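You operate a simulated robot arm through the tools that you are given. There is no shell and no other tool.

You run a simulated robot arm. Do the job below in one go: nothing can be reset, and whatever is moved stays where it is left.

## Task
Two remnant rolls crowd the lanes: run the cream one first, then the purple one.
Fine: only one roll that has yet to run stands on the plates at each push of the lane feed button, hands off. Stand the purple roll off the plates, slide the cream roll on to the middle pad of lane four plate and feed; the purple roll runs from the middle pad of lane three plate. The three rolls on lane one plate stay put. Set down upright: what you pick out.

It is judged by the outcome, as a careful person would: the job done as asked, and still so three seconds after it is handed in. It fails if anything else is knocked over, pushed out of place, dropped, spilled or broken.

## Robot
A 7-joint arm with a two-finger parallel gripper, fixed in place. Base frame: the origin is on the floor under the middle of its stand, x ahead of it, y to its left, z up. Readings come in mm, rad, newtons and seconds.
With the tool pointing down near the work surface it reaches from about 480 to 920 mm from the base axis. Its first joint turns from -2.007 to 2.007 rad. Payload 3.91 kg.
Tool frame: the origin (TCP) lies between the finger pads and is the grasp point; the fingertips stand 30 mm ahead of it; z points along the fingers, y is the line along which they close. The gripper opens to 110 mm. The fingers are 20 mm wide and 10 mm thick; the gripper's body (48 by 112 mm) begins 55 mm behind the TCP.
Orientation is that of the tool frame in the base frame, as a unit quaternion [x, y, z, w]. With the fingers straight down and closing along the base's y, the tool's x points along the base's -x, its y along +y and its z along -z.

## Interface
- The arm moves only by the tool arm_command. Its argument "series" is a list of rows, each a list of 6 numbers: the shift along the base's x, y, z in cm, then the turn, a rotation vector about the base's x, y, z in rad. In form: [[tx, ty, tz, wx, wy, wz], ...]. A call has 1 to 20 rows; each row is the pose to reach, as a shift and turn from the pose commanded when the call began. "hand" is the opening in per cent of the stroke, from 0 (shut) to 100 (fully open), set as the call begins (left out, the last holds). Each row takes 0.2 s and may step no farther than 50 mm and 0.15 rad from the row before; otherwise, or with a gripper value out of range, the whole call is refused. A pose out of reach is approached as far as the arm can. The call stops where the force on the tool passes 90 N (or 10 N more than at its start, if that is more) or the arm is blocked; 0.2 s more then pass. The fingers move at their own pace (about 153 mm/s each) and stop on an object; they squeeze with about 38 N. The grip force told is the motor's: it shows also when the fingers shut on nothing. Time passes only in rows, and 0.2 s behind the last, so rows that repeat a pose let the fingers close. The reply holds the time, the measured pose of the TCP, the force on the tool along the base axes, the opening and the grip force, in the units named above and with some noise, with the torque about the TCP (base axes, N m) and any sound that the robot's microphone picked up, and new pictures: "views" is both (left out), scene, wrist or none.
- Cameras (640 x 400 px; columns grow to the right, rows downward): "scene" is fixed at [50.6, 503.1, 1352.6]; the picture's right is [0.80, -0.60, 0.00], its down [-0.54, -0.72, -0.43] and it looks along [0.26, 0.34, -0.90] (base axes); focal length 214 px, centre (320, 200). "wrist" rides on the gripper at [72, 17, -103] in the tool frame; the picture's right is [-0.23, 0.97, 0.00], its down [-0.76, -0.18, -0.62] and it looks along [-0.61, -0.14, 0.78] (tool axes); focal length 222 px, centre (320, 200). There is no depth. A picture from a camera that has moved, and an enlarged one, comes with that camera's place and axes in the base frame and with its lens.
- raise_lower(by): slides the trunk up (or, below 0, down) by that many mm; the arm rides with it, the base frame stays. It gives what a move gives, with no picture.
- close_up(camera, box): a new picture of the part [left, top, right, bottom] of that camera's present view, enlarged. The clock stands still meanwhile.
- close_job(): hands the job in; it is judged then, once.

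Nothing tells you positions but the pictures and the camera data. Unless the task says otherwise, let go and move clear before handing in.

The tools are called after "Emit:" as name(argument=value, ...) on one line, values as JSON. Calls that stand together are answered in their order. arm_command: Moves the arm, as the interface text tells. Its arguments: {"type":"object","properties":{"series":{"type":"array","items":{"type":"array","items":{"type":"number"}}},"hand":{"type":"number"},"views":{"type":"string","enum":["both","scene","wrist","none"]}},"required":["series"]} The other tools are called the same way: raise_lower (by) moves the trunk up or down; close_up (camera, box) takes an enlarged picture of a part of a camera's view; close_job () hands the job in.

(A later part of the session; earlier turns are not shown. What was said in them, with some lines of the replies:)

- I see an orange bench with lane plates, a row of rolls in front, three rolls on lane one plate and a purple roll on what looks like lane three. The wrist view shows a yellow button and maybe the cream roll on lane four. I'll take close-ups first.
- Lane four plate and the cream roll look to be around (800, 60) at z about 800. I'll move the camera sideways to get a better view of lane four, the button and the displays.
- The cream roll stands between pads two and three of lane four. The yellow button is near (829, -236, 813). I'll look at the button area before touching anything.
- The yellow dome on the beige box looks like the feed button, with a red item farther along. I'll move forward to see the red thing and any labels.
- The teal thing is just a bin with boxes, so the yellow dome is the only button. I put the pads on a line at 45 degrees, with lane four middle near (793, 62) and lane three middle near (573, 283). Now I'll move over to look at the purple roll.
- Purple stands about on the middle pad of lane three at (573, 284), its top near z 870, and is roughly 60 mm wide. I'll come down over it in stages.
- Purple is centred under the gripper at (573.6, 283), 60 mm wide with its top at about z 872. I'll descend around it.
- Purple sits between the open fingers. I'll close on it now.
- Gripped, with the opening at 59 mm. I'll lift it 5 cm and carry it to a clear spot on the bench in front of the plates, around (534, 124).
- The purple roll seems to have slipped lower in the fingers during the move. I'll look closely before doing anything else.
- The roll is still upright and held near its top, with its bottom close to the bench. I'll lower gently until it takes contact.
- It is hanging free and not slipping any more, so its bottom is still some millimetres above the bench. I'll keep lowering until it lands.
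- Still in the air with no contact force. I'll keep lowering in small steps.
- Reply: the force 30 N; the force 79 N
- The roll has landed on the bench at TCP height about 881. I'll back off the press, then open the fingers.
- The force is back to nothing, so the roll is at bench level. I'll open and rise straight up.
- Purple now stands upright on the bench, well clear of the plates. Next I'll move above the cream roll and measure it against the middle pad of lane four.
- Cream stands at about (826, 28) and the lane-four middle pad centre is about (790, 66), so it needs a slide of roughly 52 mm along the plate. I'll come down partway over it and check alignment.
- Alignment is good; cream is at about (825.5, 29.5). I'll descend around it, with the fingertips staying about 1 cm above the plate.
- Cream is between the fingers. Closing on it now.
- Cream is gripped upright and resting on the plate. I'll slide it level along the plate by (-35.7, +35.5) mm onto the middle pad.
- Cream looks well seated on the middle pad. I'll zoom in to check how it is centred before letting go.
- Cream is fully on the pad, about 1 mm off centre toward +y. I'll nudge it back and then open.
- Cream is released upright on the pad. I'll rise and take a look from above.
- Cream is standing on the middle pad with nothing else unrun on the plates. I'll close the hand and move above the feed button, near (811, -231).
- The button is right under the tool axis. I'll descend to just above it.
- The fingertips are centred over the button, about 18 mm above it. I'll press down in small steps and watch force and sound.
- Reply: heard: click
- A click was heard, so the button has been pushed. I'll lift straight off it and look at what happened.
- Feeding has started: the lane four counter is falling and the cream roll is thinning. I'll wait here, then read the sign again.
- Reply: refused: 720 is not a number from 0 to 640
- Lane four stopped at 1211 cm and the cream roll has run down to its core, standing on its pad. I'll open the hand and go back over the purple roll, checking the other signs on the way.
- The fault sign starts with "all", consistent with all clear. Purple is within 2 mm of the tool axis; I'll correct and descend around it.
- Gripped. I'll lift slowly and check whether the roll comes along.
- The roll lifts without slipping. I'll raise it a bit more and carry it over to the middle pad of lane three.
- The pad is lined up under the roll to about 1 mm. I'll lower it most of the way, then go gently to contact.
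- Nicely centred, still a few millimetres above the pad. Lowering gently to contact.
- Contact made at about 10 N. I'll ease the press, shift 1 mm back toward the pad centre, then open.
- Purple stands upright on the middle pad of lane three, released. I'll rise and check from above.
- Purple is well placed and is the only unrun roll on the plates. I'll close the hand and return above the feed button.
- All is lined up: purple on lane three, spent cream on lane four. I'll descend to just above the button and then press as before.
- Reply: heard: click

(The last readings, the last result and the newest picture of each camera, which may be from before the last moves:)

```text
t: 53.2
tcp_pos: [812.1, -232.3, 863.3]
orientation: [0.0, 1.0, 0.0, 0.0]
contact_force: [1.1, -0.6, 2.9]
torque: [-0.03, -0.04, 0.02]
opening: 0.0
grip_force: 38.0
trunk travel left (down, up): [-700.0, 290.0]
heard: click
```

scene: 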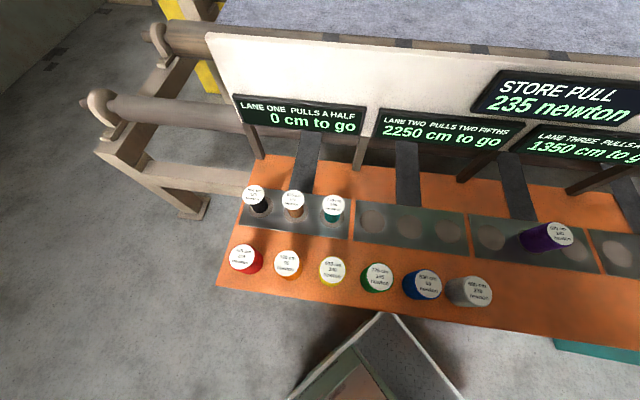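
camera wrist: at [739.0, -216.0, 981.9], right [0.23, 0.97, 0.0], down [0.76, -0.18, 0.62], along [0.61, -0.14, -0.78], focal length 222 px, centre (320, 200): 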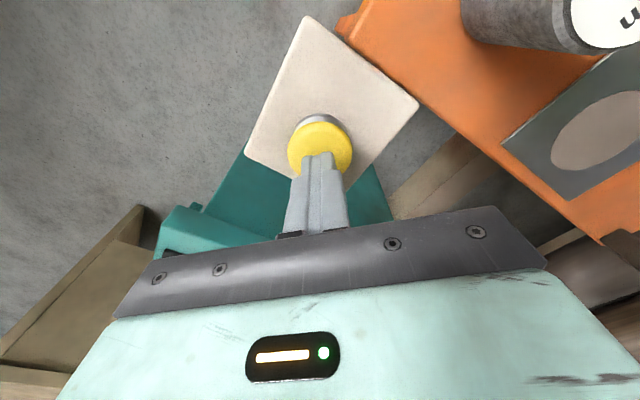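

Click heard again. I'll lift off and watch lane three run.

Emit:
arm_command(series=[[0, 0, 1.5, 0, 0, 0], [0, 0, 5, 0, 0, 0], [0, 0, 9, 0, 0, 0], [0, 0, 13, 0, 0, 0], [0, 0, 13, 0, 0, 0], [0, 0, 13, 0, 0, 0], [0, 0, 13, 0, 0, 0], [0, 0, 13, 0, 0, 0], [0, 0, 13, 0, 0, 0], [0, 0, 13, 0, 0, 0], [0, 0, 13, 0, 0, 0], [0, 0, 13, 0, 0, 0]], views="both")

Emit:
close_up(camera="scene", box=[480, 80, 640, 320])

```text
t: 55.8
tcp_pos: [810.7, -230.4, 991.2]
orientation: [0.0, 1.0, 0.0, 0.0]
contact_force: [-0.4, 0.4, 0.3]
torque: [-0.04, -0.01, 0.01]
opening: 0.0
grip_force: 37.9
trunk travel left (down, up): [-700.0, 290.0]
camera wrist: at [737.6, -214.6, 1096.4], right [0.23, 0.97, 0.0], down [0.76, -0.18, 0.62], along [0.61, -0.14, -0.78], focal length 222 px, centre (320, 200)
```

scene: 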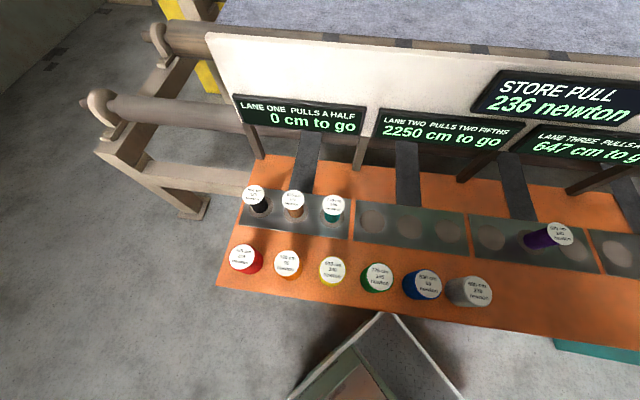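
wrist: 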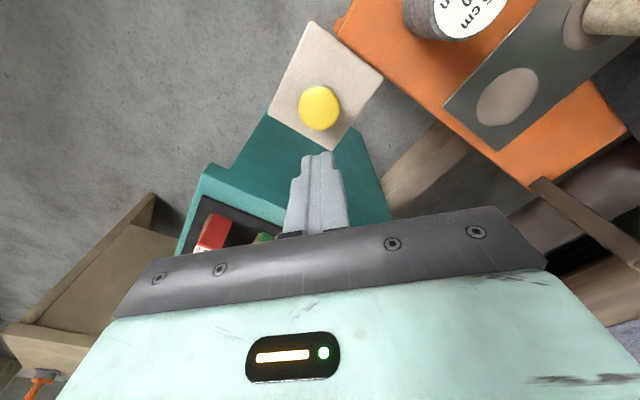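

```text
1.67 times, centred on (560, 200) of scene
camera zoom: at [50.6, 503.1, 1352.6], right [0.8, -0.6, 0.0], down [-0.54, -0.72, -0.43], along [0.26, 0.34, -0.9], focal length 358 px, centre (-80, 200)
```

zoom: 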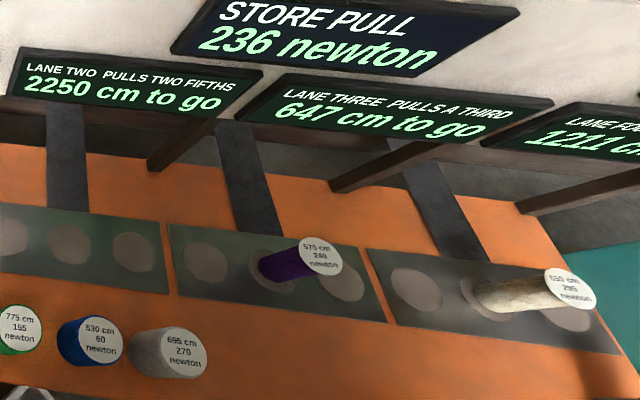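

Lane three has dropped to 647 cm and the purple roll has run. I'll move clear and check the fault sign and the whole bench once more before handing in.

Emit:
arm_command(series=[[-3, 1, 3, 0, 0, 0], [-6, 2, 6, 0, 0, 0], [-9, 3, 9, 0, 0, 0], [-12, 4, 12, 0, 0, 0], [-15, 5, 13.5, 0, 0, 0], [-17, 5, 13.5, 0, 0, 0], [-17, 5, 13.5, 0, 0, 0]], hand=100, views="both")

Emit:
close_up(camera="wrist", box=[400, 120, 640, 360])

Emit:
close_up(camera="scene", box=[480, 80, 640, 320])

Emit:
close_up(camera="scene", box=[200, 80, 440, 320])

```text
t: 57.4
tcp_pos: [639.0, -184.0, 1127.6]
orientation: [0.001, 1.0, 0.0, 0.0]
contact_force: [0.1, 0.2, -0.9]
torque: [-0.02, 0.0, 0.03]
opening: 110.0
grip_force: 0.0
trunk travel left (down, up): [-700.0, 290.0]
camera wrist: at [565.8, -167.3, 1232.0], right [0.23, 0.97, 0.0], down [0.76, -0.18, 0.62], along [0.61, -0.14, -0.78], focal length 222 px, centre (320, 200)
```

scene: 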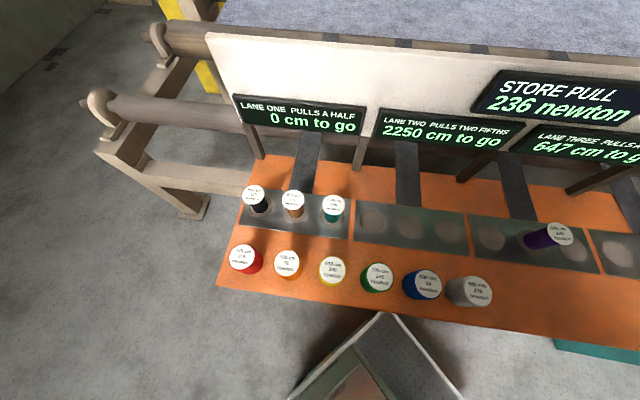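
wrist: 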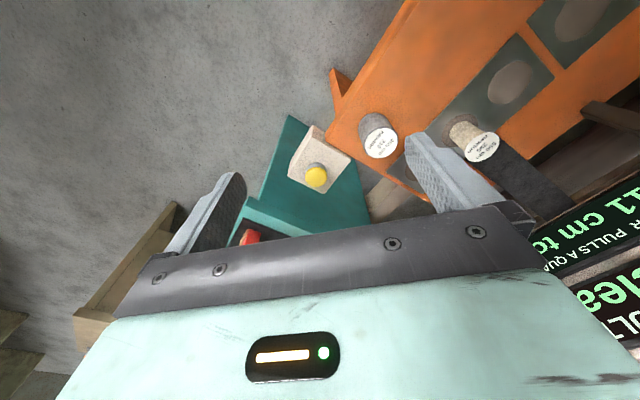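

```text
1.67 times, centred on (520, 240) of wrist
camera zoom: at [565.8, -167.3, 1232.0], right [0.23, 0.97, 0.0], down [0.76, -0.18, 0.62], along [0.61, -0.14, -0.78], focal length 370 px, centre (-13, 133)
```

zoom: 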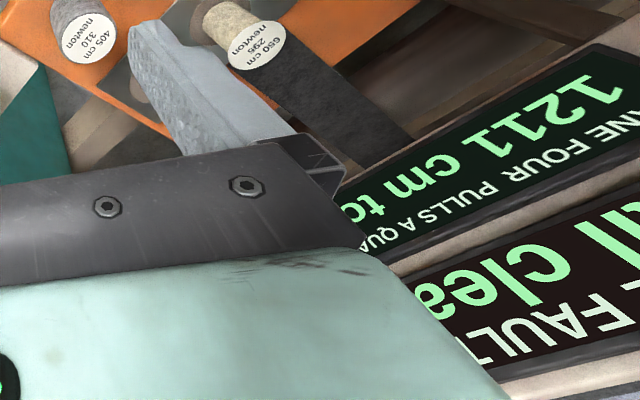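

```text
1.67 times, centred on (560, 200) of scene
camera zoom: at [50.6, 503.1, 1352.6], right [0.8, -0.6, 0.0], down [-0.54, -0.72, -0.43], along [0.26, 0.34, -0.9], focal length 358 px, centre (-80, 200)
```

zoom: 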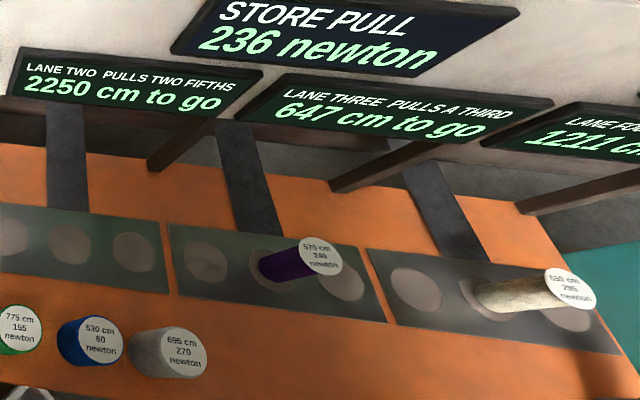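

```text
1.67 times, centred on (320, 200) of scene
camera zoom: at [50.6, 503.1, 1352.6], right [0.8, -0.6, 0.0], down [-0.54, -0.72, -0.43], along [0.26, 0.34, -0.9], focal length 358 px, centre (320, 200)
```

zoom: 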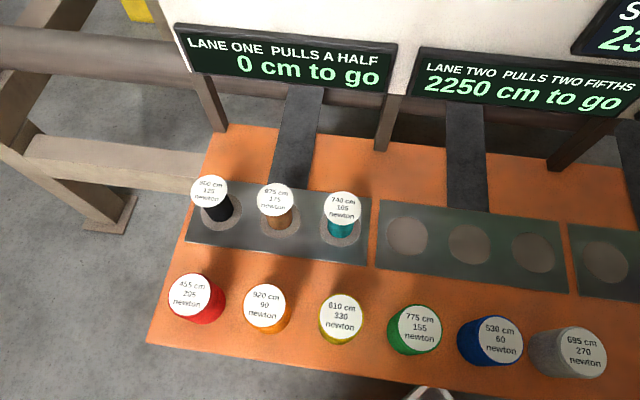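

The fault sign reads all clear. Lane four stands at 1211 cm and lane three at 647 cm. Both run rolls are upright on their middle pads, nothing else has moved, and the arm is clear, so I'm handing the job in.

Emit:
close_job()

```text
The job is handed in.
```

The job is handed in. Both rolls were run in the order you asked, cream first and then purple, and each push of the feed button gave one click.

- **Cream roll:** I slid it onto the middle pad of lane four and fed it with the purple roll off the plates. Lane four's counter went from 2000 to 1211 cm.
- **Purple roll:** I stood it on the bench in front of the plates while the cream roll ran, then set it on the middle pad of lane three and fed it. Lane three's counter went from 1350 to 647 cm.
- **Slip on first lift:** the purple roll slipped about 33 mm down in the fingers when I first lifted it off its pad. It stayed upright, was not dropped, and did not slip on the second lift.

At the last check both rolls stood upright on their middle pads. The three rolls on lane one and the other bench rolls had not moved. The fault sign read "all clear", and the arm was clear with the hand open.
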